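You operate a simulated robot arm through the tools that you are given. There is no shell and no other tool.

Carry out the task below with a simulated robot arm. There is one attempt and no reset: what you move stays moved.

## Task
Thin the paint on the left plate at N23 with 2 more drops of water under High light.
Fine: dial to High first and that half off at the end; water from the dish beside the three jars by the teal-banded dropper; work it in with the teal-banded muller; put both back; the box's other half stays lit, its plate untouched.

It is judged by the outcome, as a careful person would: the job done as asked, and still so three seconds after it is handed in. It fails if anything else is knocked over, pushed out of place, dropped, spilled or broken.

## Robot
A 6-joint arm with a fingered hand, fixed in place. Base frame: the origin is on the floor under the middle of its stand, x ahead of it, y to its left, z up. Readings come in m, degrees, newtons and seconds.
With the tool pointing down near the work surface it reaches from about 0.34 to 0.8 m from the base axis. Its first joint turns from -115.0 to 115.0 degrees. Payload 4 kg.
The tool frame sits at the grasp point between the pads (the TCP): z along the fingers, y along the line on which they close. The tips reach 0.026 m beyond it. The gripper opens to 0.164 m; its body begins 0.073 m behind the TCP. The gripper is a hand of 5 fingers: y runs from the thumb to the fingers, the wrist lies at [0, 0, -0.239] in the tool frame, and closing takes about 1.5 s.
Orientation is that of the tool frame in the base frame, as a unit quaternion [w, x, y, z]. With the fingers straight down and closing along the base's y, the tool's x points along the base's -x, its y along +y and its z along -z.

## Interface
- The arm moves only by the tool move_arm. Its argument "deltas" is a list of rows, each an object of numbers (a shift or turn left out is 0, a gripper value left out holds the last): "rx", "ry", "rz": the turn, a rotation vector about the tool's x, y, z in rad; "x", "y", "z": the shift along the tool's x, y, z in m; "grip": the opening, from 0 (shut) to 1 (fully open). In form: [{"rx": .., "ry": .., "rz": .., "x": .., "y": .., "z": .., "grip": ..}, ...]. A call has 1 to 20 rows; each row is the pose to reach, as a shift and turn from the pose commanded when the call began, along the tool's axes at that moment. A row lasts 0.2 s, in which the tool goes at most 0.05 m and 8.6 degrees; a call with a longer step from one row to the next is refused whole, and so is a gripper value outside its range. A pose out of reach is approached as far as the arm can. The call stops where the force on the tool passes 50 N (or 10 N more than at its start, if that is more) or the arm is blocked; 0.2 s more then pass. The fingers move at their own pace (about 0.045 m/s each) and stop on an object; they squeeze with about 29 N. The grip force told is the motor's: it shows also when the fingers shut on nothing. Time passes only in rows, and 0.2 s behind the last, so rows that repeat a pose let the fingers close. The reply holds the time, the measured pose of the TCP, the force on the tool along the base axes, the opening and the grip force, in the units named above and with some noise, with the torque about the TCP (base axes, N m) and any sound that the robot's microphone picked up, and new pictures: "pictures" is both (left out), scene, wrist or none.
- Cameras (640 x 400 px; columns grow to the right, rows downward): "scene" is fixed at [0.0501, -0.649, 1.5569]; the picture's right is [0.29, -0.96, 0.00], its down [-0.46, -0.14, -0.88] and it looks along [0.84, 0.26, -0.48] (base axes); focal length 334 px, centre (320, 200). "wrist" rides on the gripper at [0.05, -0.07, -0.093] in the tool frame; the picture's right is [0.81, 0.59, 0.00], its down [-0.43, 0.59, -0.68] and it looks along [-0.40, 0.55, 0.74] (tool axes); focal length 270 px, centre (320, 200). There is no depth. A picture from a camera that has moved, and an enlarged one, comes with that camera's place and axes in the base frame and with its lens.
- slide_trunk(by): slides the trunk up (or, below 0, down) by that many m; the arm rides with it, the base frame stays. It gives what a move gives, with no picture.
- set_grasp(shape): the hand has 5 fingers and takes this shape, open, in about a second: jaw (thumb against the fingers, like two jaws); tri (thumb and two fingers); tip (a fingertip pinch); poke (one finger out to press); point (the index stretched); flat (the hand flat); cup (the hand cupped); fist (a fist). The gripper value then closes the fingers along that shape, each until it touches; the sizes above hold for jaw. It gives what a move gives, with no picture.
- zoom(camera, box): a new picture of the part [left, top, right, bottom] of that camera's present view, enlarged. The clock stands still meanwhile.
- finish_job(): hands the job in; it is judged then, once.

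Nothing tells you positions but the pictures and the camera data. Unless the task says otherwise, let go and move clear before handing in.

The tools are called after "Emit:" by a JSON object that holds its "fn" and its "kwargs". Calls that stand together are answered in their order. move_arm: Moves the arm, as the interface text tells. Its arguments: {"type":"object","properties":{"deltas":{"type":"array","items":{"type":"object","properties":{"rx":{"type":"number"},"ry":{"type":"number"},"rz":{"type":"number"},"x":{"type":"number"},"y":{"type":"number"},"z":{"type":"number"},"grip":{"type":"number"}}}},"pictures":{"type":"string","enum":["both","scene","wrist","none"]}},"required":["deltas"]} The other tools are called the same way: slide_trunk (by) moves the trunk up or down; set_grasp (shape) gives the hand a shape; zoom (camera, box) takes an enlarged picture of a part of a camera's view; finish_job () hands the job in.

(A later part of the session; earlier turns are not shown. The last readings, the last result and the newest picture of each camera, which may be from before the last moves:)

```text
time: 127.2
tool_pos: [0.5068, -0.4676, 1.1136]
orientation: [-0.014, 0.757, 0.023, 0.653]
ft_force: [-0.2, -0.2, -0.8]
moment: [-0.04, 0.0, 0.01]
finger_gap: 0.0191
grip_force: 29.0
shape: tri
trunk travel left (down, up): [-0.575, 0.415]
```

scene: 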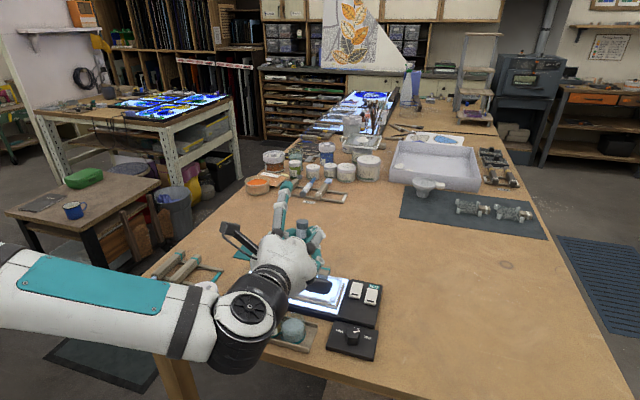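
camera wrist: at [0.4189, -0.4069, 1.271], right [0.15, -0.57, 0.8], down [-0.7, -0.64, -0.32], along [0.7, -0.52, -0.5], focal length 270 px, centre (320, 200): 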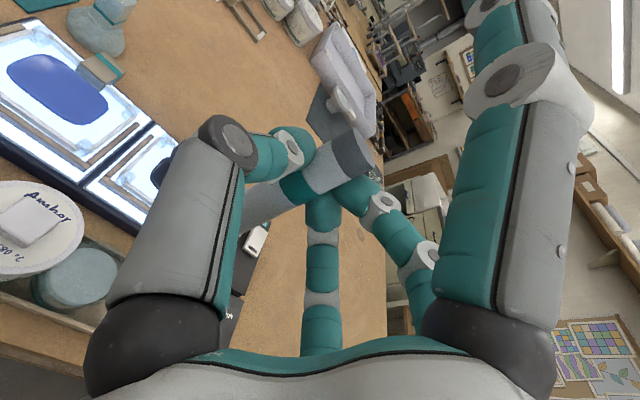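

Passed the previous contact height with no force, so the regrasp worked. Continuing down.

Emit:
{"fn": "move_arm", "kwargs": {"deltas": [{"x": -0.003, "z": 0.0005}, {"x": -0.006, "z": 0.0009}], "pictures": "none"}}

```text
time: 127.8
tool_pos: [0.5057, -0.4657, 1.1077]
orientation: [-0.013, 0.757, 0.022, 0.652]
ft_force: [-0.7, 0.2, -1.6]
moment: [0.03, 0.01, 0.03]
finger_gap: 0.0192
grip_force: 28.9
shape: tri
trunk travel left (down, up): [-0.575, 0.415]
```

Emit:
{"fn": "move_arm", "kwargs": {"deltas": [{"x": -0.003, "z": 0.0005}, {"x": -0.006, "z": 0.0009}], "pictures": "none"}}

```text
time: 128.4
tool_pos: [0.5058, -0.4668, 1.1007]
orientation: [-0.013, 0.757, 0.022, 0.653]
ft_force: [0.2, -0.6, -0.9]
moment: [-0.02, 0.03, 0.0]
finger_gap: 0.0194
grip_force: 29.1
shape: tri
trunk travel left (down, up): [-0.575, 0.415]
```

Emit:
{"fn": "move_arm", "kwargs": {"deltas": [{"x": -0.003, "z": 0.0005}, {"x": -0.006, "z": 0.0009}], "pictures": "none"}}

```text
time: 129.0
tool_pos: [0.5053, -0.4667, 1.0941]
orientation: [-0.014, 0.757, 0.023, 0.653]
ft_force: [-0.1, 1.5, -0.6]
moment: [0.0, -0.03, 0.0]
finger_gap: 0.0192
grip_force: 28.9
shape: tri
trunk travel left (down, up): [-0.575, 0.415]
```

Emit:
{"fn": "move_arm", "kwargs": {"deltas": [{"x": -0.003, "z": 0.0005}, {"x": -0.005, "z": 0.0007}, {"x": -0.005, "z": 0.0007}]}}

Emit:
{"fn": "zoom", "kwargs": {"camera": "scene", "box": [250, 270, 340, 360]}}

```text
time: 129.8
tool_pos: [0.5064, -0.4671, 1.0909]
orientation: [-0.014, 0.757, 0.023, 0.653]
ft_force: [-0.5, 0.3, -1.3]
moment: [0.0, 0.02, -0.03]
finger_gap: 0.0193
grip_force: 29.6
shape: tri
trunk travel left (down, up): [-0.575, 0.415]
camera wrist: at [0.4171, -0.4018, 1.154], right [0.15, -0.57, 0.81], down [-0.7, -0.64, -0.32], along [0.7, -0.52, -0.5], focal length 270 px, centre (320, 200)
```

scene: 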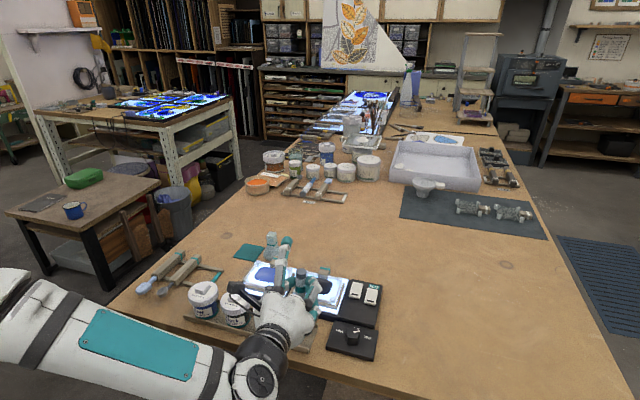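
wrist: 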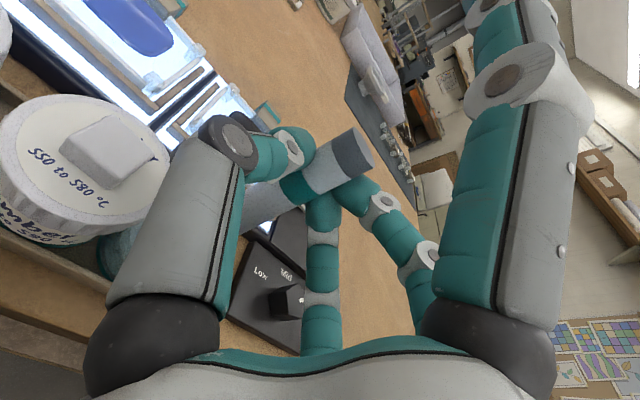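

```text
4.44 times, centred on (295, 315) of scene
camera zoom: at [0.0501, -0.649, 1.5569], right [0.29, -0.96, 0.0], down [-0.46, -0.14, -0.88], along [0.84, 0.26, -0.48], focal length 1486 px, centre (431, -311)
```

zoom: 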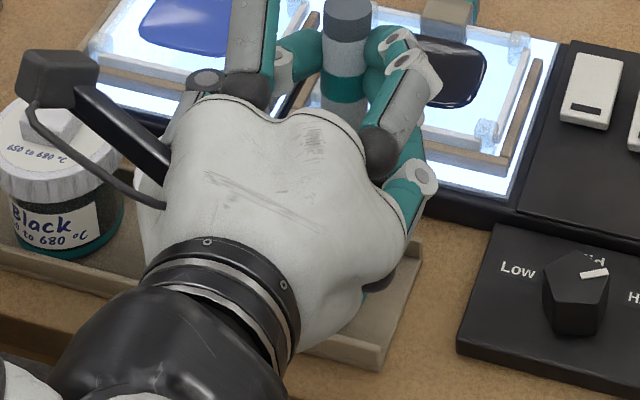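

The nozzle is about 9 mm into the water with no contact. While inside the cup I'll also ease the dish back toward its original spot by gently pushing its inner wall with the nozzle.

Emit:
{"fn": "move_arm", "kwargs": {"deltas": [{"y": 0.003}, {"y": 0.006}, {"y": 0.009}, {"y": 0.011}], "pictures": "none"}}

Emit:
{"fn": "move_arm", "kwargs": {"deltas": [{"y": 0.002}, {"y": 0.004}, {"y": 0.006}], "pictures": "none"}}

Emit:
{"fn": "zoom", "kwargs": {"camera": "scene", "box": [250, 270, 340, 360]}}

```text
time: 130.8
tool_pos: [0.5076, -0.4772, 1.0916]
orientation: [-0.014, 0.757, 0.023, 0.653]
ft_force: [-0.1, 1.3, -0.1]
moment: [0.07, 0.06, 0.0]
finger_gap: 0.0194
grip_force: 29.3
shape: tri
trunk travel left (down, up): [-0.575, 0.415]
```

```text
time: 131.6
tool_pos: [0.5076, -0.4829, 1.0911]
orientation: [-0.014, 0.758, 0.023, 0.652]
ft_force: [-0.4, 0.9, -0.7]
moment: [0.11, 0.02, 0.01]
finger_gap: 0.0192
grip_force: 29.6
shape: tri
trunk travel left (down, up): [-0.575, 0.415]
```

```text
4.44 times, centred on (295, 315) of scene
camera zoom: at [0.0501, -0.649, 1.5569], right [0.29, -0.96, 0.0], down [-0.46, -0.14, -0.88], along [0.84, 0.26, -0.48], focal length 1486 px, centre (431, -311)
```

zoom: 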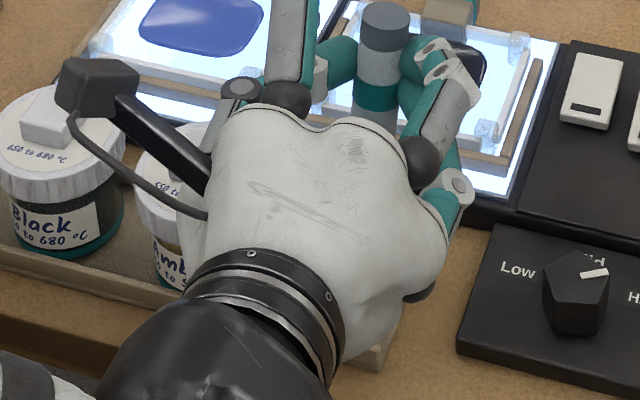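

A gentle 1 N push is moving the dish. Another 8 mm and then I'll back the nozzle to the middle and lift to check.

Emit:
{"fn": "move_arm", "kwargs": {"deltas": [{"y": 0.002}, {"y": 0.004}, {"y": 0.006}, {"y": 0.0075}], "pictures": "none"}}

Emit:
{"fn": "move_arm", "kwargs": {"deltas": [{"y": -0.004}, {"y": -0.008}, {"y": -0.012}], "pictures": "none"}}

```text
time: 132.6
tool_pos: [0.5071, -0.49, 1.0911]
orientation: [-0.014, 0.756, 0.022, 0.654]
ft_force: [0.1, 1.2, -1.4]
moment: [0.07, 0.02, 0.04]
finger_gap: 0.0193
grip_force: 28.7
shape: tri
trunk travel left (down, up): [-0.575, 0.415]
```

```text
time: 133.4
tool_pos: [0.5078, -0.4794, 1.0923]
orientation: [-0.015, 0.757, 0.024, 0.653]
ft_force: [0.8, -0.9, -0.7]
moment: [-0.02, -0.03, -0.03]
finger_gap: 0.0191
grip_force: 29.3
shape: tri
trunk travel left (down, up): [-0.575, 0.415]
```

Emit:
{"fn": "move_arm", "kwargs": {"deltas": [{"x": 0.01, "z": -0.0015}, {"x": 0.025, "z": -0.0037}, {"x": 0.04, "z": -0.006}, {"x": 0.055, "z": -0.0082}], "pictures": "none"}}

Emit:
{"fn": "move_arm", "kwargs": {"deltas": [{"grip": 0.05}, {"grip": 0.0}, {"grip": 0.0}, {"grip": 0.05}], "pictures": "none"}}

```text
time: 134.4
tool_pos: [0.508, -0.4804, 1.1479]
orientation: [-0.013, 0.757, 0.022, 0.653]
ft_force: [0.6, 0.0, -1.3]
moment: [0.0, 0.05, -0.04]
finger_gap: 0.0193
grip_force: 29.3
shape: tri
trunk travel left (down, up): [-0.575, 0.415]
```

```text
time: 135.4
tool_pos: [0.5084, -0.4804, 1.1477]
orientation: [-0.014, 0.757, 0.022, 0.653]
ft_force: [0.6, 0.1, -1.2]
moment: [-0.03, -0.02, -0.01]
finger_gap: 0.0192
grip_force: 28.9
shape: tri
trunk travel left (down, up): [-0.575, 0.415]
```

Emit:
{"fn": "move_arm", "kwargs": {"deltas": [{"x": 0.03, "z": -0.0045, "grip": 0.08}, {"x": 0.065, "z": -0.0097}, {"x": 0.085, "z": -0.0127, "y": -0.03}, {"x": 0.085, "z": -0.0127, "y": -0.07}, {"x": 0.085, "z": -0.0127, "y": -0.11}]}}

Emit:
{"fn": "zoom", "kwargs": {"camera": "scene", "box": [250, 300, 330, 350]}}

Emit:
{"fn": "zoom", "kwargs": {"camera": "scene", "box": [190, 190, 310, 310]}}

```text
time: 136.6
tool_pos: [0.5011, -0.3651, 1.2309]
orientation: [-0.014, 0.757, 0.024, 0.652]
ft_force: [0.6, 0.1, -1.6]
moment: [-0.04, -0.01, -0.02]
finger_gap: 0.0193
grip_force: 29.0
shape: tri
trunk travel left (down, up): [-0.575, 0.415]
camera wrist: at [0.4113, -0.3004, 1.2936], right [0.15, -0.57, 0.81], down [-0.7, -0.64, -0.32], along [0.7, -0.52, -0.5], focal length 270 px, centre (320, 200)
```

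scene: 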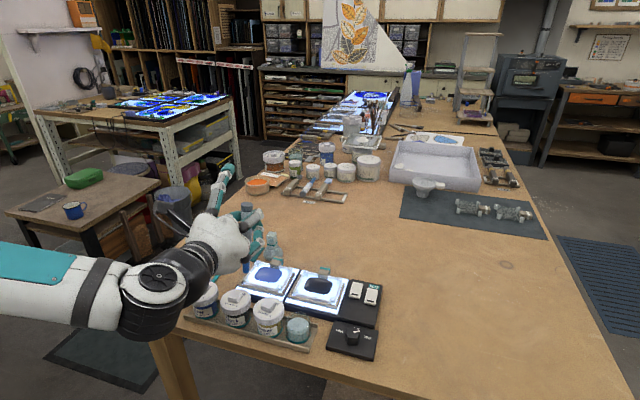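
wrist: 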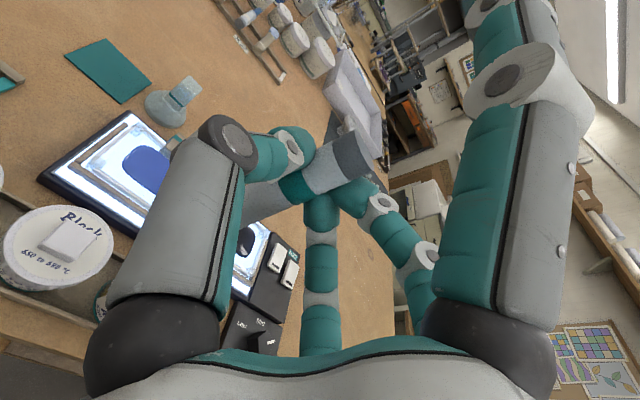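

```text
8.00 times, centred on (290, 325) of scene
camera zoom: at [0.0501, -0.649, 1.5569], right [0.29, -0.96, 0.0], down [-0.46, -0.14, -0.88], along [0.84, 0.26, -0.48], focal length 2675 px, centre (560, -800)
```

zoom: 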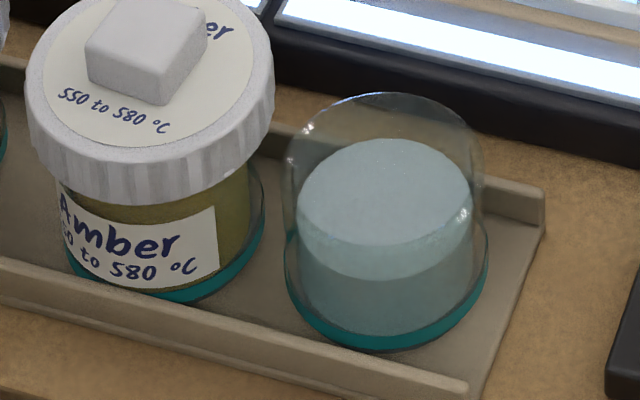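

```text
3.33 times, centred on (250, 250) of scene
camera zoom: at [0.0501, -0.649, 1.5569], right [0.29, -0.96, 0.0], down [-0.46, -0.14, -0.88], along [0.84, 0.26, -0.48], focal length 1115 px, centre (553, 33)
```

zoom: 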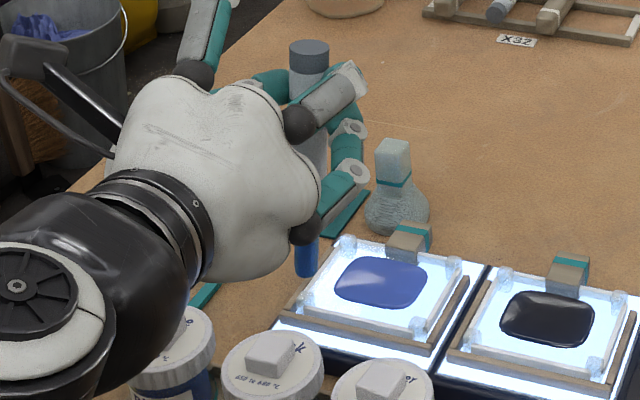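

The dish is back within about 4 mm of its original place. Now I'll carry the dropper over the left plate, nozzle vertical, about 5 cm above the paint.

Emit:
{"fn": "move_arm", "kwargs": {"deltas": [{"x": -0.0095, "y": -0.0037, "z": 0.0238, "rx": -0.0374, "rz": 0.0056}, {"x": -0.019, "y": -0.0074, "z": 0.0475, "rx": -0.0747, "rz": 0.0111}, {"x": -0.0285, "y": -0.0111, "z": 0.0713, "rx": -0.1121, "rz": 0.0167}, {"x": -0.038, "y": -0.0148, "z": 0.0951, "rx": -0.1495, "rz": 0.0223}, {"x": -0.0475, "y": -0.0185, "z": 0.1188, "rx": -0.1868, "rz": 0.0278}, {"x": -0.057, "y": -0.0222, "z": 0.1426, "rx": -0.2242, "ry": -0.0017, "rz": 0.0334}], "pictures": "scene"}}

Emit:
{"fn": "zoom", "kwargs": {"camera": "scene", "box": [220, 210, 320, 300]}}

```text
time: 138.0
tool_pos: [0.6305, -0.3394, 1.1549]
orientation: [0.061, 0.755, -0.064, 0.65]
ft_force: [-0.7, 0.1, -1.4]
moment: [-0.04, -0.02, 0.02]
finger_gap: 0.0193
grip_force: 29.5
shape: tri
trunk travel left (down, up): [-0.575, 0.415]
```

scene: 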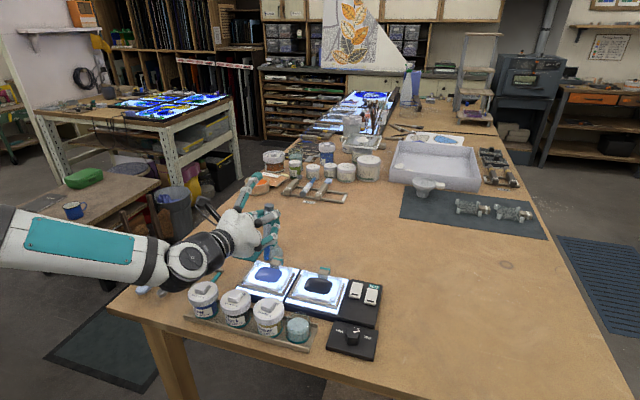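

```text
4.44 times, centred on (270, 255) of scene
camera zoom: at [0.0501, -0.649, 1.5569], right [0.29, -0.96, 0.0], down [-0.46, -0.14, -0.88], along [0.84, 0.26, -0.48], focal length 1486 px, centre (542, -44)
```

zoom: 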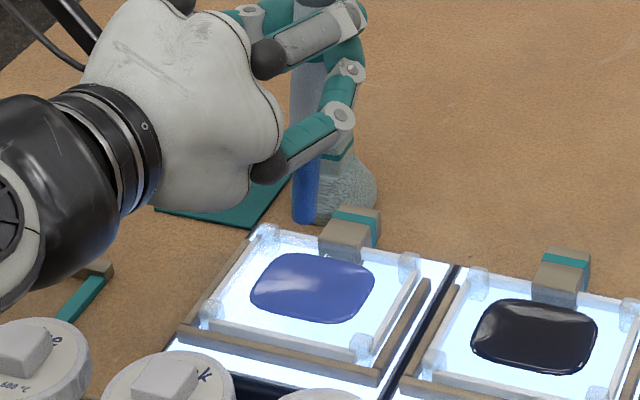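

Emit:
{"fn": "move_arm", "kwargs": {"deltas": [{"x": -0.0173, "y": -0.0002, "z": 0.0026}, {"x": -0.0346, "y": -0.0003, "z": 0.0052}, {"x": -0.0346, "y": -0.0003, "z": 0.0052}, {"x": -0.0346, "y": -0.0003, "z": 0.0052}], "pictures": "none"}}

Emit:
{"fn": "zoom", "kwargs": {"camera": "scene", "box": [230, 235, 310, 295]}}

```text
time: 139.0
tool_pos: [0.6308, -0.3395, 1.1197]
orientation: [0.06, 0.755, -0.063, 0.65]
ft_force: [0.1, 0.6, -1.6]
moment: [0.01, 0.0, 0.04]
finger_gap: 0.0194
grip_force: 28.9
shape: tri
trunk travel left (down, up): [-0.575, 0.415]
```

```text
6.67 times, centred on (270, 265) of scene
camera zoom: at [0.0501, -0.649, 1.5569], right [0.29, -0.96, 0.0], down [-0.46, -0.14, -0.88], along [0.84, 0.26, -0.48], focal length 2229 px, centre (653, -233)
```

zoom: 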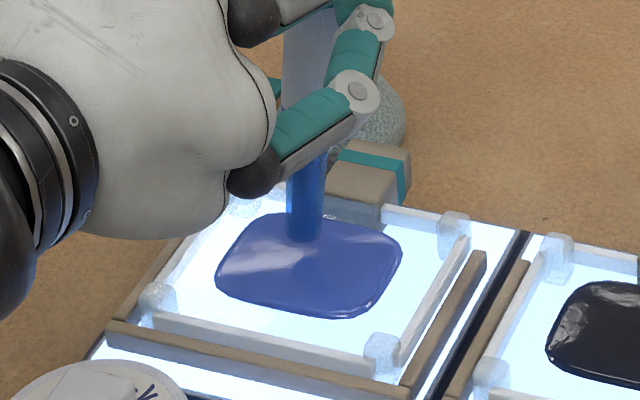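

No drip by hovering. I'll try a brief squeeze here (0.1 → 0.0 → 0.1 stays below the barrel width, so the hold is kept).

Emit:
{"fn": "move_arm", "kwargs": {"deltas": [{"grip": 0.1}, {"grip": 0.0}, {"grip": 0.0}, {"grip": 0.09}], "pictures": "none"}}

Emit:
{"fn": "zoom", "kwargs": {"camera": "scene", "box": [230, 235, 310, 295]}}

```text
time: 140.0
tool_pos: [0.6328, -0.3406, 1.1205]
orientation: [0.06, 0.755, -0.063, 0.65]
ft_force: [0.7, 0.2, -0.5]
moment: [0.01, 0.01, -0.02]
finger_gap: 0.0192
grip_force: 29.5
shape: tri
trunk travel left (down, up): [-0.575, 0.415]
```

```text
6.67 times, centred on (270, 265) of scene
camera zoom: at [0.0501, -0.649, 1.5569], right [0.29, -0.96, 0.0], down [-0.46, -0.14, -0.88], along [0.84, 0.26, -0.48], focal length 2229 px, centre (653, -233)
```

zoom: 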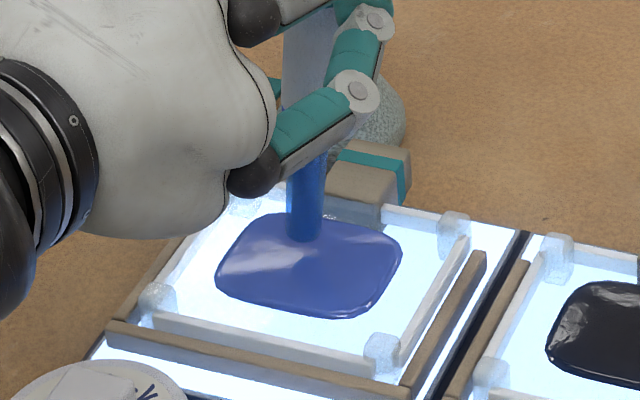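

No drop. I'll bring the tip right down to the paint in small steps and see if contact transfers a drop.

Emit:
{"fn": "move_arm", "kwargs": {"deltas": [{"x": -0.004, "z": 0.0006}, {"x": -0.008, "z": 0.0012}], "pictures": "none"}}

Emit:
{"fn": "zoom", "kwargs": {"camera": "scene", "box": [250, 245, 290, 285]}}

```text
time: 140.6
tool_pos: [0.6309, -0.3404, 1.1113]
orientation: [0.06, 0.755, -0.063, 0.65]
ft_force: [0.0, -0.2, -1.4]
moment: [-0.01, 0.03, 0.0]
finger_gap: 0.0192
grip_force: 29.2
shape: tri
trunk travel left (down, up): [-0.575, 0.415]
```

```text
10.00 times, centred on (270, 265) of scene
camera zoom: at [0.0501, -0.649, 1.5569], right [0.29, -0.96, 0.0], down [-0.46, -0.14, -0.88], along [0.84, 0.26, -0.48], focal length 3344 px, centre (820, -450)
```

zoom: 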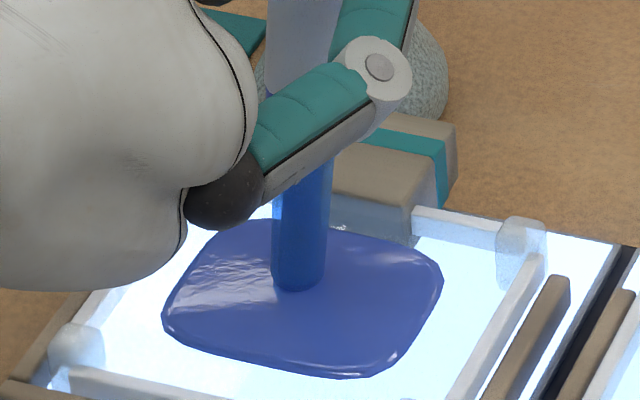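

Emit:
{"fn": "move_arm", "kwargs": {"deltas": [{"x": -0.003, "z": 0.0005}, {"x": -0.005, "z": 0.0008}], "pictures": "none"}}

Emit:
{"fn": "move_arm", "kwargs": {"deltas": [{"x": -0.003, "z": 0.0005}], "pictures": "none"}}

Emit:
{"fn": "zoom", "kwargs": {"camera": "scene", "box": [250, 245, 290, 285]}}

```text
time: 141.2
tool_pos: [0.6328, -0.3389, 1.1085]
orientation: [0.06, 0.753, -0.061, 0.653]
ft_force: [0.4, 0.6, 14.9]
moment: [0.1, -0.3, 0.0]
finger_gap: 0.0187
grip_force: 29.1
shape: tri
trunk travel left (down, up): [-0.575, 0.415]
```

```text
time: 141.6
tool_pos: [0.6319, -0.3383, 1.1087]
orientation: [0.061, 0.752, -0.062, 0.653]
ft_force: [2.0, 2.2, 25.3]
moment: [0.22, -0.51, -0.01]
finger_gap: 0.0189
grip_force: 29.1
shape: tri
trunk travel left (down, up): [-0.575, 0.415]
```

```text
10.00 times, centred on (270, 265) of scene
camera zoom: at [0.0501, -0.649, 1.5569], right [0.29, -0.96, 0.0], down [-0.46, -0.14, -0.88], along [0.84, 0.26, -0.48], focal length 3344 px, centre (820, -450)
```

zoom: 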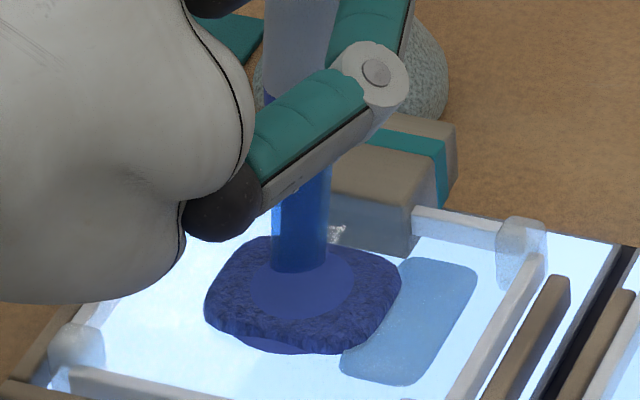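

The paint's appearance changed at contact. I'll lift off immediately and look closely.

Emit:
{"fn": "move_arm", "kwargs": {"deltas": [{"x": 0.006, "z": -0.0009}, {"x": 0.02, "z": -0.003}, {"x": 0.045, "z": -0.0067}, {"x": 0.07, "z": -0.0105}]}}

Emit:
{"fn": "zoom", "kwargs": {"camera": "scene", "box": [230, 240, 310, 300]}}

Emit:
{"fn": "zoom", "kwargs": {"camera": "scene", "box": [250, 255, 290, 290]}}

```text
time: 142.6
tool_pos: [0.6308, -0.3385, 1.1733]
orientation: [0.061, 0.756, -0.064, 0.649]
ft_force: [0.1, 0.2, -1.1]
moment: [0.0, -0.03, 0.0]
finger_gap: 0.0193
grip_force: 29.4
shape: tri
trunk travel left (down, up): [-0.575, 0.415]
camera wrist: at [0.5592, -0.2545, 1.2362], right [0.02, -0.59, 0.81], down [-0.83, -0.46, -0.32], along [0.56, -0.66, -0.5], focal length 270 px, centre (320, 200)
```

scene: 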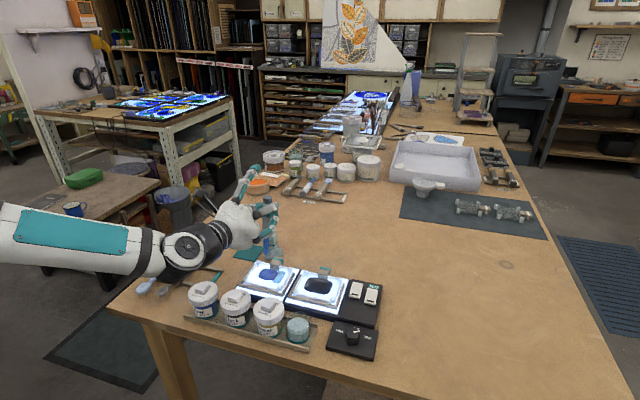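
wrist: 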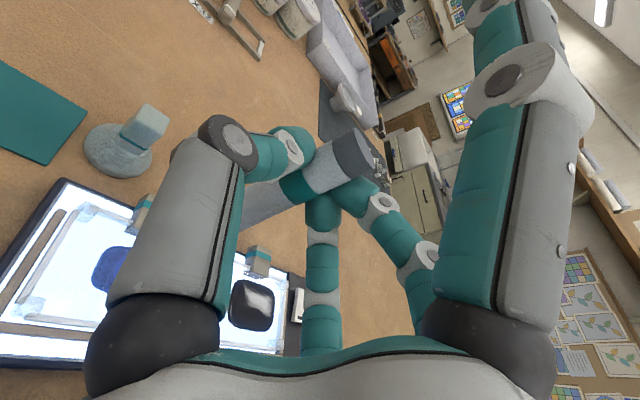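

```text
6.67 times, centred on (270, 270) of scene
camera zoom: at [0.0501, -0.649, 1.5569], right [0.29, -0.96, 0.0], down [-0.46, -0.14, -0.88], along [0.84, 0.26, -0.48], focal length 2229 px, centre (653, -267)
```

zoom: 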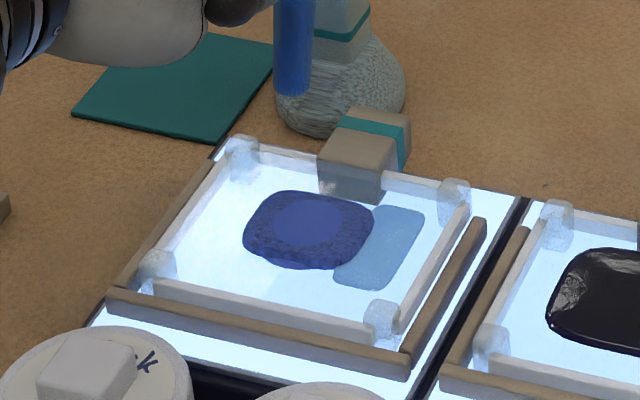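

```text
11.43 times, centred on (270, 272) of scene
camera zoom: at [0.0501, -0.649, 1.5569], right [0.29, -0.96, 0.0], down [-0.46, -0.14, -0.88], along [0.84, 0.26, -0.48], focal length 3822 px, centre (891, -629)
```

zoom: 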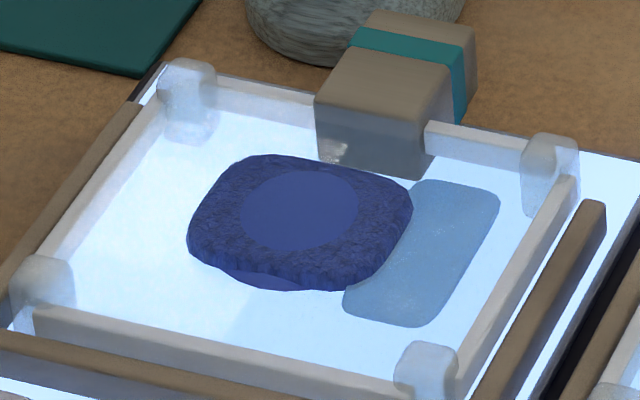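

Water has clearly reached the plate: there's a pale puddle beside the paint and the paint now looks unmixed. I'll zoom in further to judge how much was released before adding more.

Emit:
{"fn": "zoom", "kwargs": {"camera": "scene", "box": [256, 262, 288, 286]}}

Emit:
{"fn": "zoom", "kwargs": {"camera": "wrist", "box": [0, 160, 160, 300]}}

Emit:
{"fn": "zoom", "kwargs": {"camera": "scene", "box": [295, 268, 345, 308]}}

Emit:
{"fn": "zoom", "kwargs": {"camera": "scene", "box": [340, 130, 380, 160]}}

```text
16.00 times, centred on (272, 274) of scene
camera zoom: at [0.0501, -0.649, 1.5569], right [0.29, -0.96, 0.0], down [-0.46, -0.14, -0.88], along [0.84, 0.26, -0.48], focal length 5350 px, centre (1088, -984)
```

zoom: 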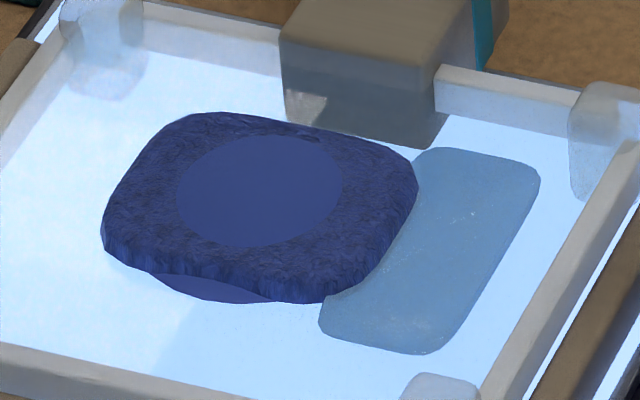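

```text
2.86 times, centred on (80, 230) of wrist
camera zoom: at [0.5592, -0.2545, 1.2362], right [0.02, -0.59, 0.81], down [-0.83, -0.46, -0.32], along [0.56, -0.66, -0.5], focal length 772 px, centre (1006, 114)
```

zoom: 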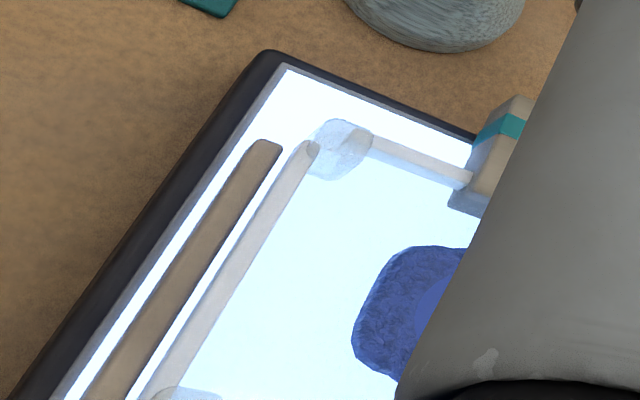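

```text
10.00 times, centred on (320, 288) of scene
camera zoom: at [0.0501, -0.649, 1.5569], right [0.29, -0.96, 0.0], down [-0.46, -0.14, -0.88], along [0.84, 0.26, -0.48], focal length 3344 px, centre (320, -680)
```

zoom: 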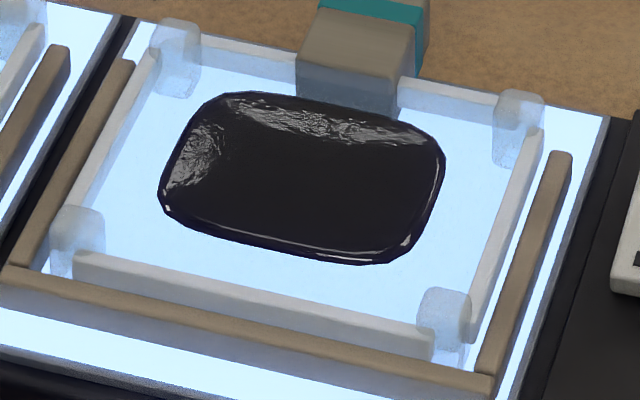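

```text
13.33 times, centred on (360, 145) of scene
camera zoom: at [0.0501, -0.649, 1.5569], right [0.29, -0.96, 0.0], down [-0.46, -0.14, -0.88], along [0.84, 0.26, -0.48], focal length 4459 px, centre (-213, 933)
```

zoom: 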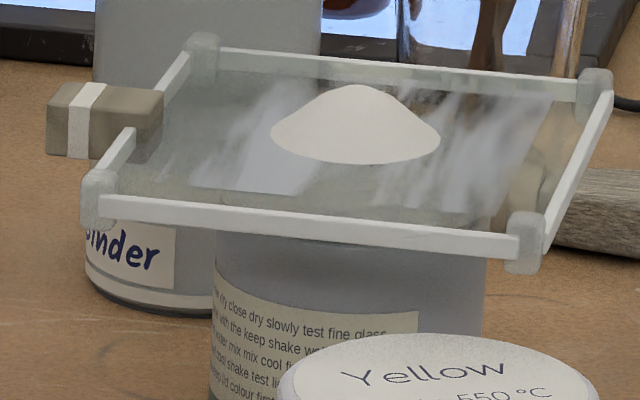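

It looks like one touch released water: a disc at the contact point and a pale puddle, not yet mixed. I'll make a second, very light touch and compare before and after.

Emit:
{"fn": "move_arm", "kwargs": {"deltas": [{"x": -0.02, "z": 0.003}, {"x": -0.04, "z": 0.006}, {"x": -0.055, "z": 0.0083}, {"x": -0.0615, "z": 0.0092}], "pictures": "none"}}

Emit:
{"fn": "zoom", "kwargs": {"camera": "scene", "box": [250, 255, 290, 290]}}

```text
time: 143.6
tool_pos: [0.6341, -0.3403, 1.1124]
orientation: [0.06, 0.755, -0.063, 0.65]
ft_force: [-0.2, 0.2, -1.3]
moment: [0.03, -0.01, 0.0]
finger_gap: 0.0192
grip_force: 29.1
shape: tri
trunk travel left (down, up): [-0.575, 0.415]
```

```text
11.43 times, centred on (270, 272) of scene
camera zoom: at [0.0501, -0.649, 1.5569], right [0.29, -0.96, 0.0], down [-0.46, -0.14, -0.88], along [0.84, 0.26, -0.48], focal length 3822 px, centre (891, -629)
```

zoom: 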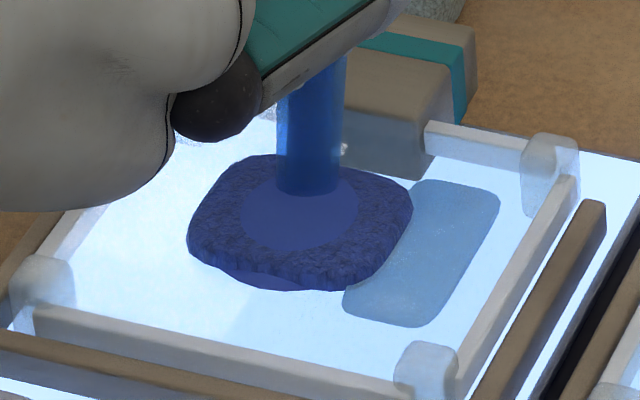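

Emit:
{"fn": "move_arm", "kwargs": {"deltas": [{"x": -0.002, "z": 0.0003}], "pictures": "none"}}

Emit:
{"fn": "zoom", "kwargs": {"camera": "scene", "box": [250, 255, 290, 290]}}

```text
time: 144.0
tool_pos: [0.6324, -0.3398, 1.1107]
orientation: [0.06, 0.755, -0.063, 0.65]
ft_force: [0.7, 0.5, 1.4]
moment: [0.0, -0.02, 0.02]
finger_gap: 0.0191
grip_force: 29.1
shape: tri
trunk travel left (down, up): [-0.575, 0.415]
```

```text
11.43 times, centred on (270, 272) of scene
camera zoom: at [0.0501, -0.649, 1.5569], right [0.29, -0.96, 0.0], down [-0.46, -0.14, -0.88], along [0.84, 0.26, -0.48], focal length 3822 px, centre (891, -629)
```

zoom: 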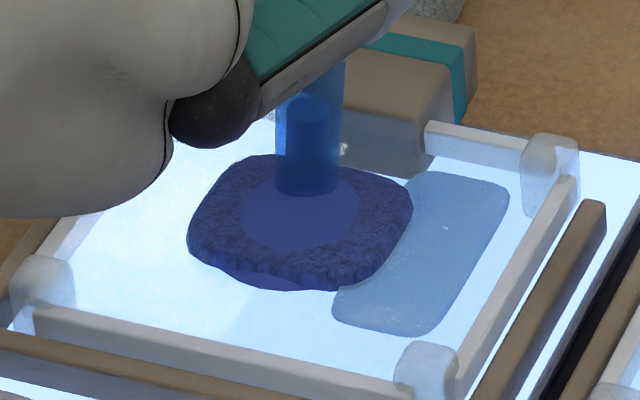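

A second touch released more: the puddle grew a little and a liquid level is now visible in the nozzle. Lifting off at once to avoid any further drops.

Emit:
{"fn": "move_arm", "kwargs": {"deltas": [{"x": 0.02, "z": -0.003}, {"x": 0.05, "z": -0.0075}, {"x": 0.07, "z": -0.0105}], "pictures": "none"}}

Emit:
{"fn": "zoom", "kwargs": {"camera": "scene", "box": [250, 255, 290, 290]}}

Emit:
{"fn": "zoom", "kwargs": {"camera": "scene", "box": [245, 215, 295, 265]}}

Emit:
{"fn": "zoom", "kwargs": {"camera": "scene", "box": [256, 262, 288, 286]}}

```text
time: 144.8
tool_pos: [0.6336, -0.3394, 1.1809]
orientation: [0.06, 0.754, -0.063, 0.651]
ft_force: [-0.1, 0.3, 0.2]
moment: [0.01, 0.02, 0.04]
finger_gap: 0.0192
grip_force: 29.1
shape: tri
trunk travel left (down, up): [-0.575, 0.415]
```

```text
11.43 times, centred on (270, 272) of scene
camera zoom: at [0.0501, -0.649, 1.5569], right [0.29, -0.96, 0.0], down [-0.46, -0.14, -0.88], along [0.84, 0.26, -0.48], focal length 3822 px, centre (891, -629)
```

zoom: 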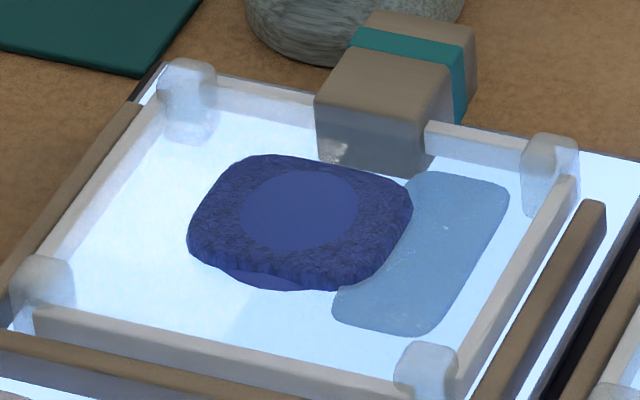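

```text
8.00 times, centred on (270, 240) of scene
camera zoom: at [0.0501, -0.649, 1.5569], right [0.29, -0.96, 0.0], down [-0.46, -0.14, -0.88], along [0.84, 0.26, -0.48], focal length 2675 px, centre (720, -120)
```

zoom: 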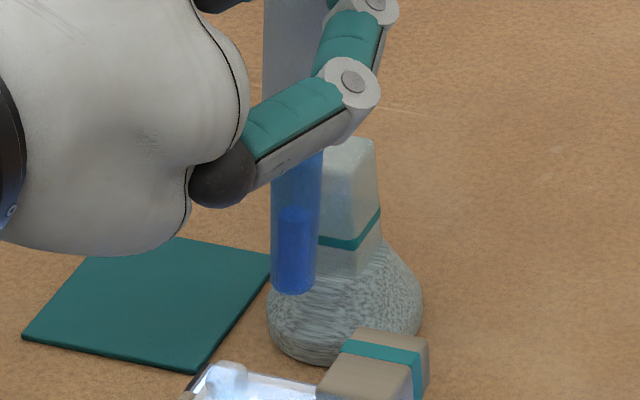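

```text
16.00 times, centred on (272, 274) of scene
camera zoom: at [0.0501, -0.649, 1.5569], right [0.29, -0.96, 0.0], down [-0.46, -0.14, -0.88], along [0.84, 0.26, -0.48], focal length 5350 px, centre (1088, -984)
```

zoom: 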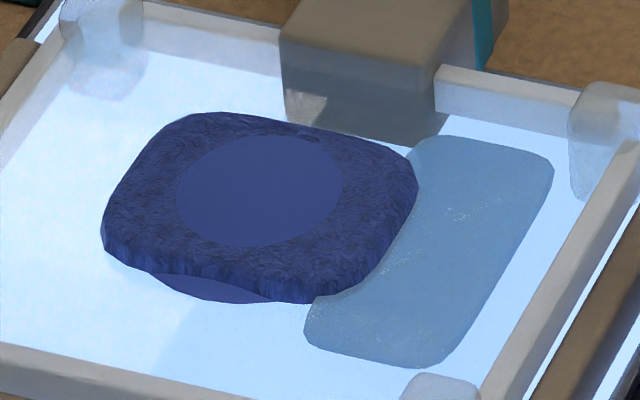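

Two separate touches have released two increments (the puddle grew in two equal-looking stages and the nozzle level dropped), so I take it that's the 2 drops. I'll return the dropper to its rack now: first sideways at height, then tilt back.

Emit:
{"fn": "move_arm", "kwargs": {"deltas": [{"x": -0.0007, "y": -0.0333, "z": -0.007}, {"x": -0.0015, "y": -0.0665, "z": -0.0139}, {"x": -0.0022, "y": -0.0998, "z": -0.0209}, {"x": -0.003, "y": -0.133, "z": -0.0278}, {"x": -0.0037, "y": -0.1663, "z": -0.0348}], "pictures": "none"}}

Emit:
{"fn": "move_arm", "kwargs": {"deltas": [{"x": -0.0086, "y": -0.0001, "z": 0.0013, "rx": 0.0147, "ry": -0.1285, "rz": -0.0169}, {"x": -0.0173, "y": -0.0001, "z": 0.0025, "rx": 0.0294, "ry": -0.2571, "rz": -0.0338}, {"x": -0.0259, "y": -0.0002, "z": 0.0038, "rx": 0.0441, "ry": -0.3856, "rz": -0.0507}, {"x": -0.0345, "y": -0.0003, "z": 0.0051, "rx": 0.0588, "ry": -0.5141, "rz": -0.0676}, {"x": -0.0431, "y": -0.0004, "z": 0.0063, "rx": 0.0735, "ry": -0.6426, "rz": -0.0845}, {"x": -0.0518, "y": -0.0004, "z": 0.0076, "rx": 0.0881, "ry": -0.7712, "rz": -0.1014}, {"x": -0.0604, "y": -0.0005, "z": 0.0088, "rx": 0.1028, "ry": -0.8997, "rz": -0.1183}, {"x": -0.069, "y": -0.0006, "z": 0.0101, "rx": 0.1175, "ry": -1.0282, "rz": -0.1352}, {"x": -0.0776, "y": -0.0007, "z": 0.0114, "rx": 0.1322, "ry": -1.1567, "rz": -0.1521}, {"x": -0.0863, "y": -0.0007, "z": 0.0126, "rx": 0.1469, "ry": -1.2853, "rz": -0.169}, {"x": -0.0949, "y": -0.0008, "z": 0.0139, "rx": 0.1616, "ry": -1.4138, "rz": -0.1859}]}}

Emit:
{"fn": "zoom", "kwargs": {"camera": "scene", "box": [140, 180, 260, 300]}}

Emit:
{"fn": "zoom", "kwargs": {"camera": "wrist", "box": [120, 40, 440, 260]}}

```text
time: 146.0
tool_pos: [0.6288, -0.1683, 1.1814]
orientation: [0.061, 0.755, -0.064, 0.65]
ft_force: [-0.5, -0.4, 0.0]
moment: [0.01, -0.05, 0.0]
finger_gap: 0.0191
grip_force: 29.1
shape: tri
trunk travel left (down, up): [-0.575, 0.415]
```

```text
time: 148.4
tool_pos: [0.6272, -0.1683, 1.0832]
orientation: [0.005, 1.0, 0.025, -0.001]
ft_force: [-1.0, 0.3, -1.0]
moment: [0.01, -0.01, 0.0]
finger_gap: 0.019
grip_force: 29.0
shape: tri
out of reach, approached as far as the arm can: row 3
trunk travel left (down, up): [-0.575, 0.415]
camera wrist: at [0.6738, -0.0962, 1.1761], right [0.84, -0.55, 0.0], down [-0.4, -0.61, 0.68], along [-0.37, -0.57, -0.73], focal length 270 px, centre (320, 200)
```

scene: 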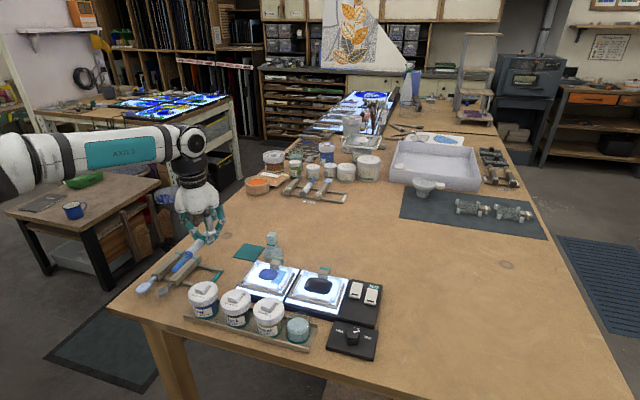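
wrist: 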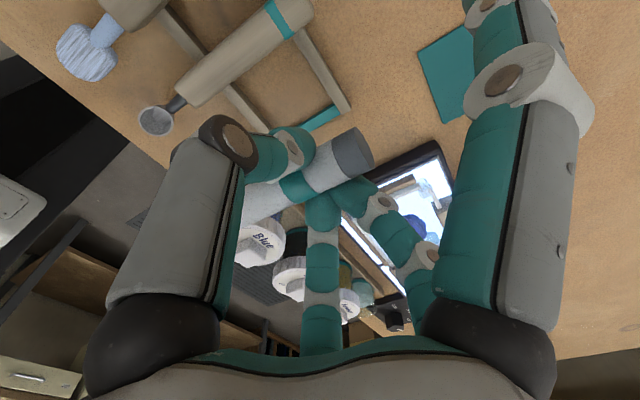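

```text
3.33 times, centred on (200, 240) of scene
camera zoom: at [0.0501, -0.649, 1.5569], right [0.29, -0.96, 0.0], down [-0.46, -0.14, -0.88], along [0.84, 0.26, -0.48], focal length 1115 px, centre (720, 67)
```

zoom: 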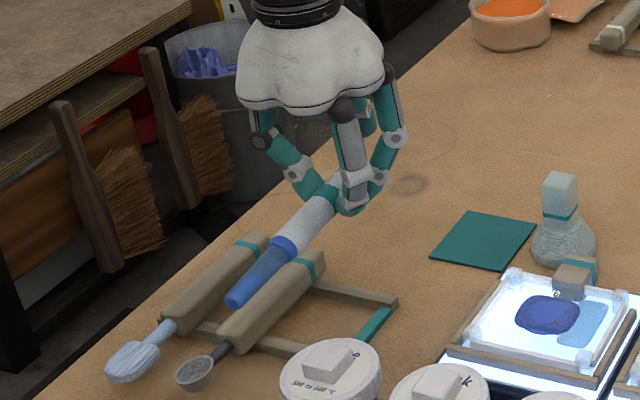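

```text
1.82 times, centred on (280, 150) of wrist
camera zoom: at [0.6738, -0.0962, 1.1761], right [0.84, -0.55, 0.0], down [-0.4, -0.61, 0.68], along [-0.37, -0.57, -0.73], focal length 491 px, centre (393, 291)
```

zoom: 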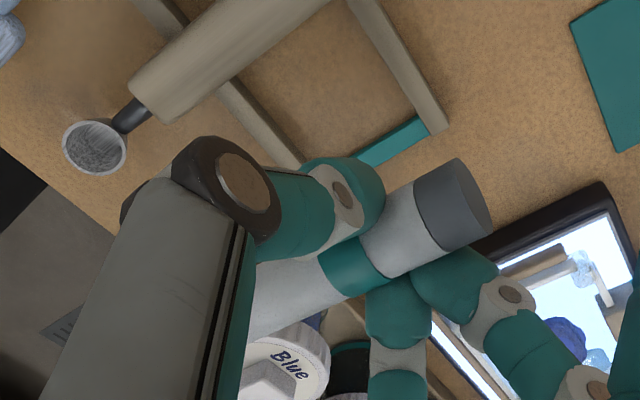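

Same hold as when I picked it up. Lowering it to its place on the rails.

Emit:
{"fn": "move_arm", "kwargs": {"deltas": [{"x": 0.0015, "y": 0.0008, "z": 0.03}, {"x": 0.0025, "y": 0.0014, "z": 0.06}, {"x": 0.0025, "y": 0.0014, "z": 0.078}, {"x": 0.0025, "y": 0.0014, "z": 0.086}], "pictures": "none"}}

Emit:
{"fn": "zoom", "kwargs": {"camera": "scene", "box": [165, 230, 235, 300]}}

Emit:
{"fn": "zoom", "kwargs": {"camera": "wrist", "box": [180, 60, 420, 260]}}

```text
time: 149.4
tool_pos: [0.6314, -0.1718, 0.9976]
orientation: [0.004, 1.0, 0.026, -0.001]
ft_force: [0.0, 0.0, -0.7]
moment: [-0.01, -0.03, 0.03]
finger_gap: 0.0191
grip_force: 29.2
shape: tri
trunk travel left (down, up): [-0.575, 0.415]
```

```text
5.71 times, centred on (200, 265) of scene
camera zoom: at [0.0501, -0.649, 1.5569], right [0.29, -0.96, 0.0], down [-0.46, -0.14, -0.88], along [0.84, 0.26, -0.48], focal length 1911 px, centre (1006, -171)
```

zoom: 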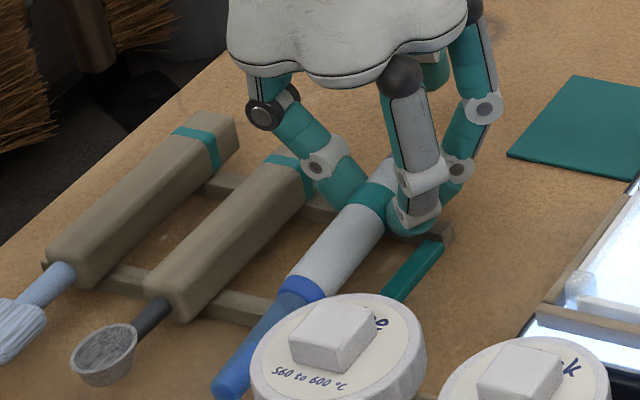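

```text
2.00 times, centred on (300, 160) of wrist
camera zoom: at [0.6761, -0.0989, 1.0902], right [0.84, -0.55, 0.01], down [-0.4, -0.61, 0.68], along [-0.37, -0.57, -0.73], focal length 541 px, centre (360, 280)
```

zoom: 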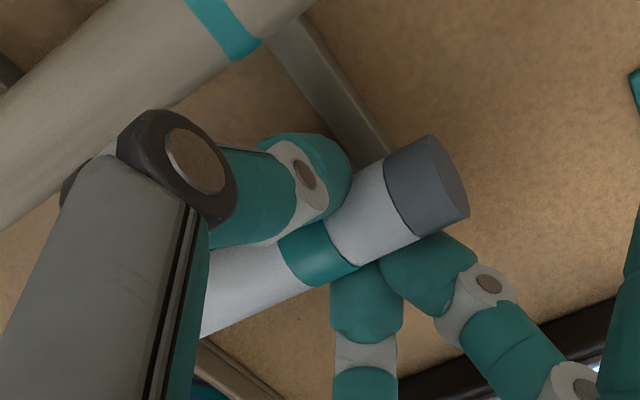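

Emit:
{"fn": "move_arm", "kwargs": {"deltas": [{"x": -0.001, "y": -0.0015, "z": 0.004}, {"x": -0.001, "y": -0.0015, "z": 0.006}], "pictures": "none"}}

Emit:
{"fn": "move_arm", "kwargs": {"deltas": [{"z": 0.0015}], "pictures": "none"}}

```text
time: 150.0
tool_pos: [0.6278, -0.1709, 0.9912]
orientation: [0.004, 1.0, 0.025, 0.001]
ft_force: [1.1, 1.0, -0.2]
moment: [-0.03, 0.02, -0.02]
finger_gap: 0.0192
grip_force: 29.0
shape: tri
trunk travel left (down, up): [-0.575, 0.415]
```

```text
time: 150.4
tool_pos: [0.6282, -0.1706, 0.9901]
orientation: [0.005, 1.0, 0.026, 0.001]
ft_force: [0.5, 0.2, -0.2]
moment: [0.02, 0.04, 0.01]
finger_gap: 0.0192
grip_force: 29.0
shape: tri
trunk travel left (down, up): [-0.575, 0.415]
```

Emit:
{"fn": "move_arm", "kwargs": {"deltas": [{"grip": 0.11}, {"grip": 0.13}, {"grip": 0.15}, {"grip": 0.17}, {"grip": 0.2}, {"grip": 0.22}, {"grip": 0.22}], "pictures": "none"}}

Emit:
{"fn": "zoom", "kwargs": {"camera": "wrist", "box": [180, 60, 420, 260]}}

Emit:
{"fn": "zoom", "kwargs": {"camera": "scene", "box": [165, 230, 235, 300]}}

```text
time: 152.0
tool_pos: [0.6283, -0.1705, 0.9907]
orientation: [0.004, 1.0, 0.025, 0.001]
ft_force: [0.0, 0.4, -0.1]
moment: [0.01, 0.0, -0.02]
finger_gap: 0.0359
grip_force: 0.0
shape: tri
trunk travel left (down, up): [-0.575, 0.415]
```

```text
2.00 times, centred on (300, 160) of wrist
camera zoom: at [0.6744, -0.0977, 1.0828], right [0.84, -0.55, 0.01], down [-0.4, -0.61, 0.68], along [-0.37, -0.57, -0.73], focal length 541 px, centre (360, 280)
```

zoom: 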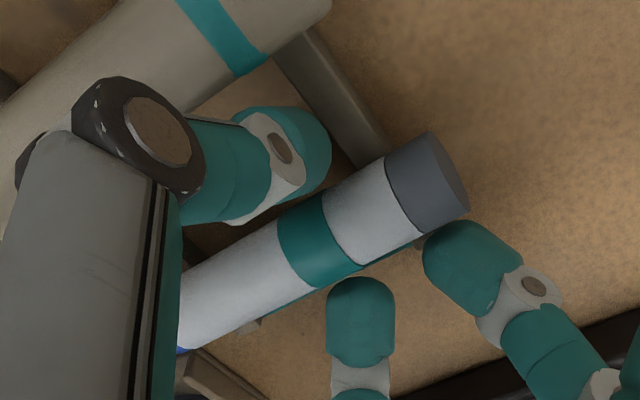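

```text
5.71 times, centred on (200, 265) of scene
camera zoom: at [0.0501, -0.649, 1.5569], right [0.29, -0.96, 0.0], down [-0.46, -0.14, -0.88], along [0.84, 0.26, -0.48], focal length 1911 px, centre (1006, -171)
```

zoom: 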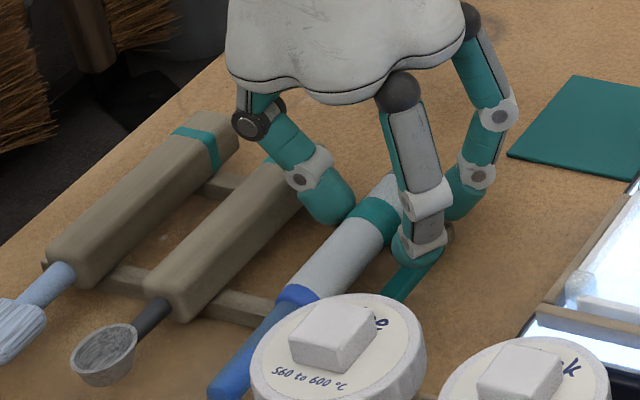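

The dropper is back on its rack. I'll retract straight up and look at the muller.

Emit:
{"fn": "move_arm", "kwargs": {"deltas": [{"z": -0.02}, {"z": -0.045}, {"z": -0.075}, {"z": -0.1}]}}

Emit:
{"fn": "zoom", "kwargs": {"camera": "scene", "box": [130, 230, 250, 310]}}

Emit:
{"fn": "zoom", "kwargs": {"camera": "scene", "box": [235, 215, 315, 275]}}

```text
time: 153.0
tool_pos: [0.6281, -0.1697, 1.0879]
orientation: [0.005, 1.0, 0.026, 0.003]
ft_force: [0.2, -0.2, 0.1]
moment: [0.02, 0.01, -0.01]
finger_gap: 0.0357
grip_force: 0.1
shape: tri
trunk travel left (down, up): [-0.575, 0.415]
camera wrist: at [0.6741, -0.0969, 1.1808], right [0.84, -0.55, 0.01], down [-0.41, -0.61, 0.68], along [-0.36, -0.57, -0.73], focal length 270 px, centre (320, 200)
```

scene: 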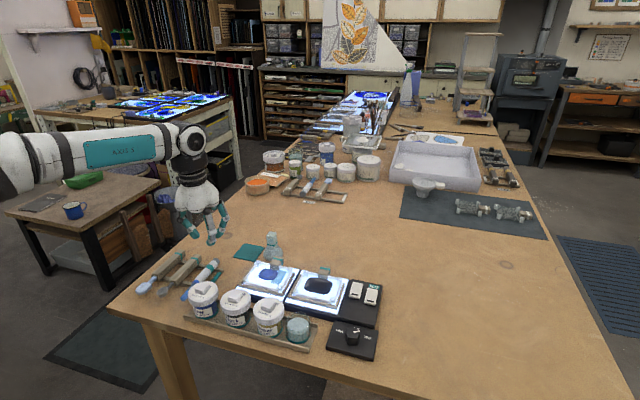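
wrist: 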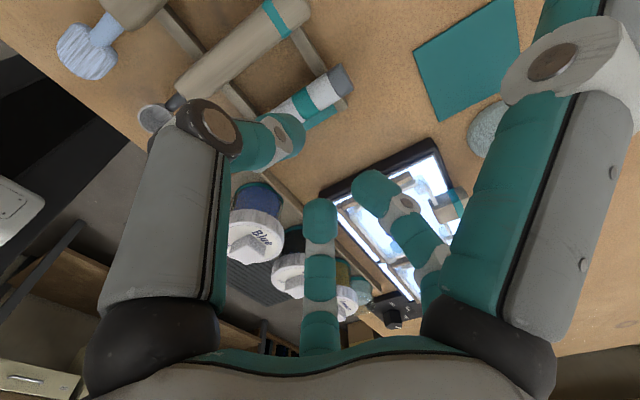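

```text
5.00 times, centred on (190, 270) of scene
camera zoom: at [0.0501, -0.649, 1.5569], right [0.29, -0.96, 0.0], down [-0.46, -0.14, -0.88], along [0.84, 0.26, -0.48], focal length 1672 px, centre (970, -150)
```

zoom: 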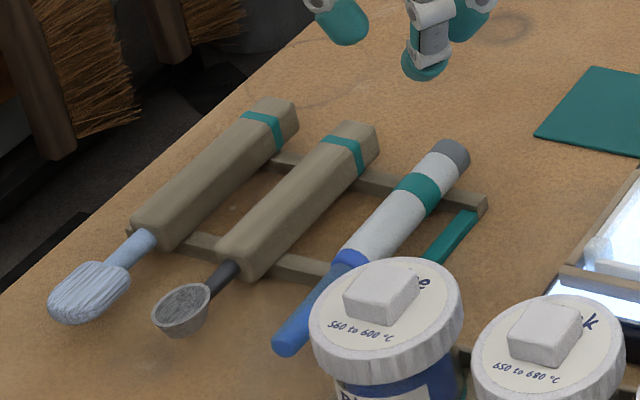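

```text
6.67 times, centred on (275, 245) of scene
camera zoom: at [0.0501, -0.649, 1.5569], right [0.29, -0.96, 0.0], down [-0.46, -0.14, -0.88], along [0.84, 0.26, -0.48], focal length 2229 px, centre (620, -100)
```

zoom: 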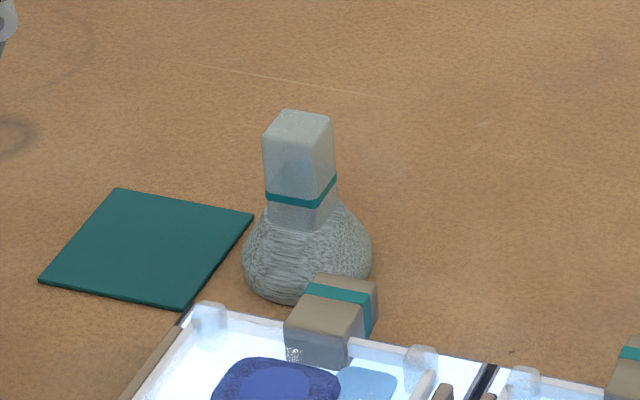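

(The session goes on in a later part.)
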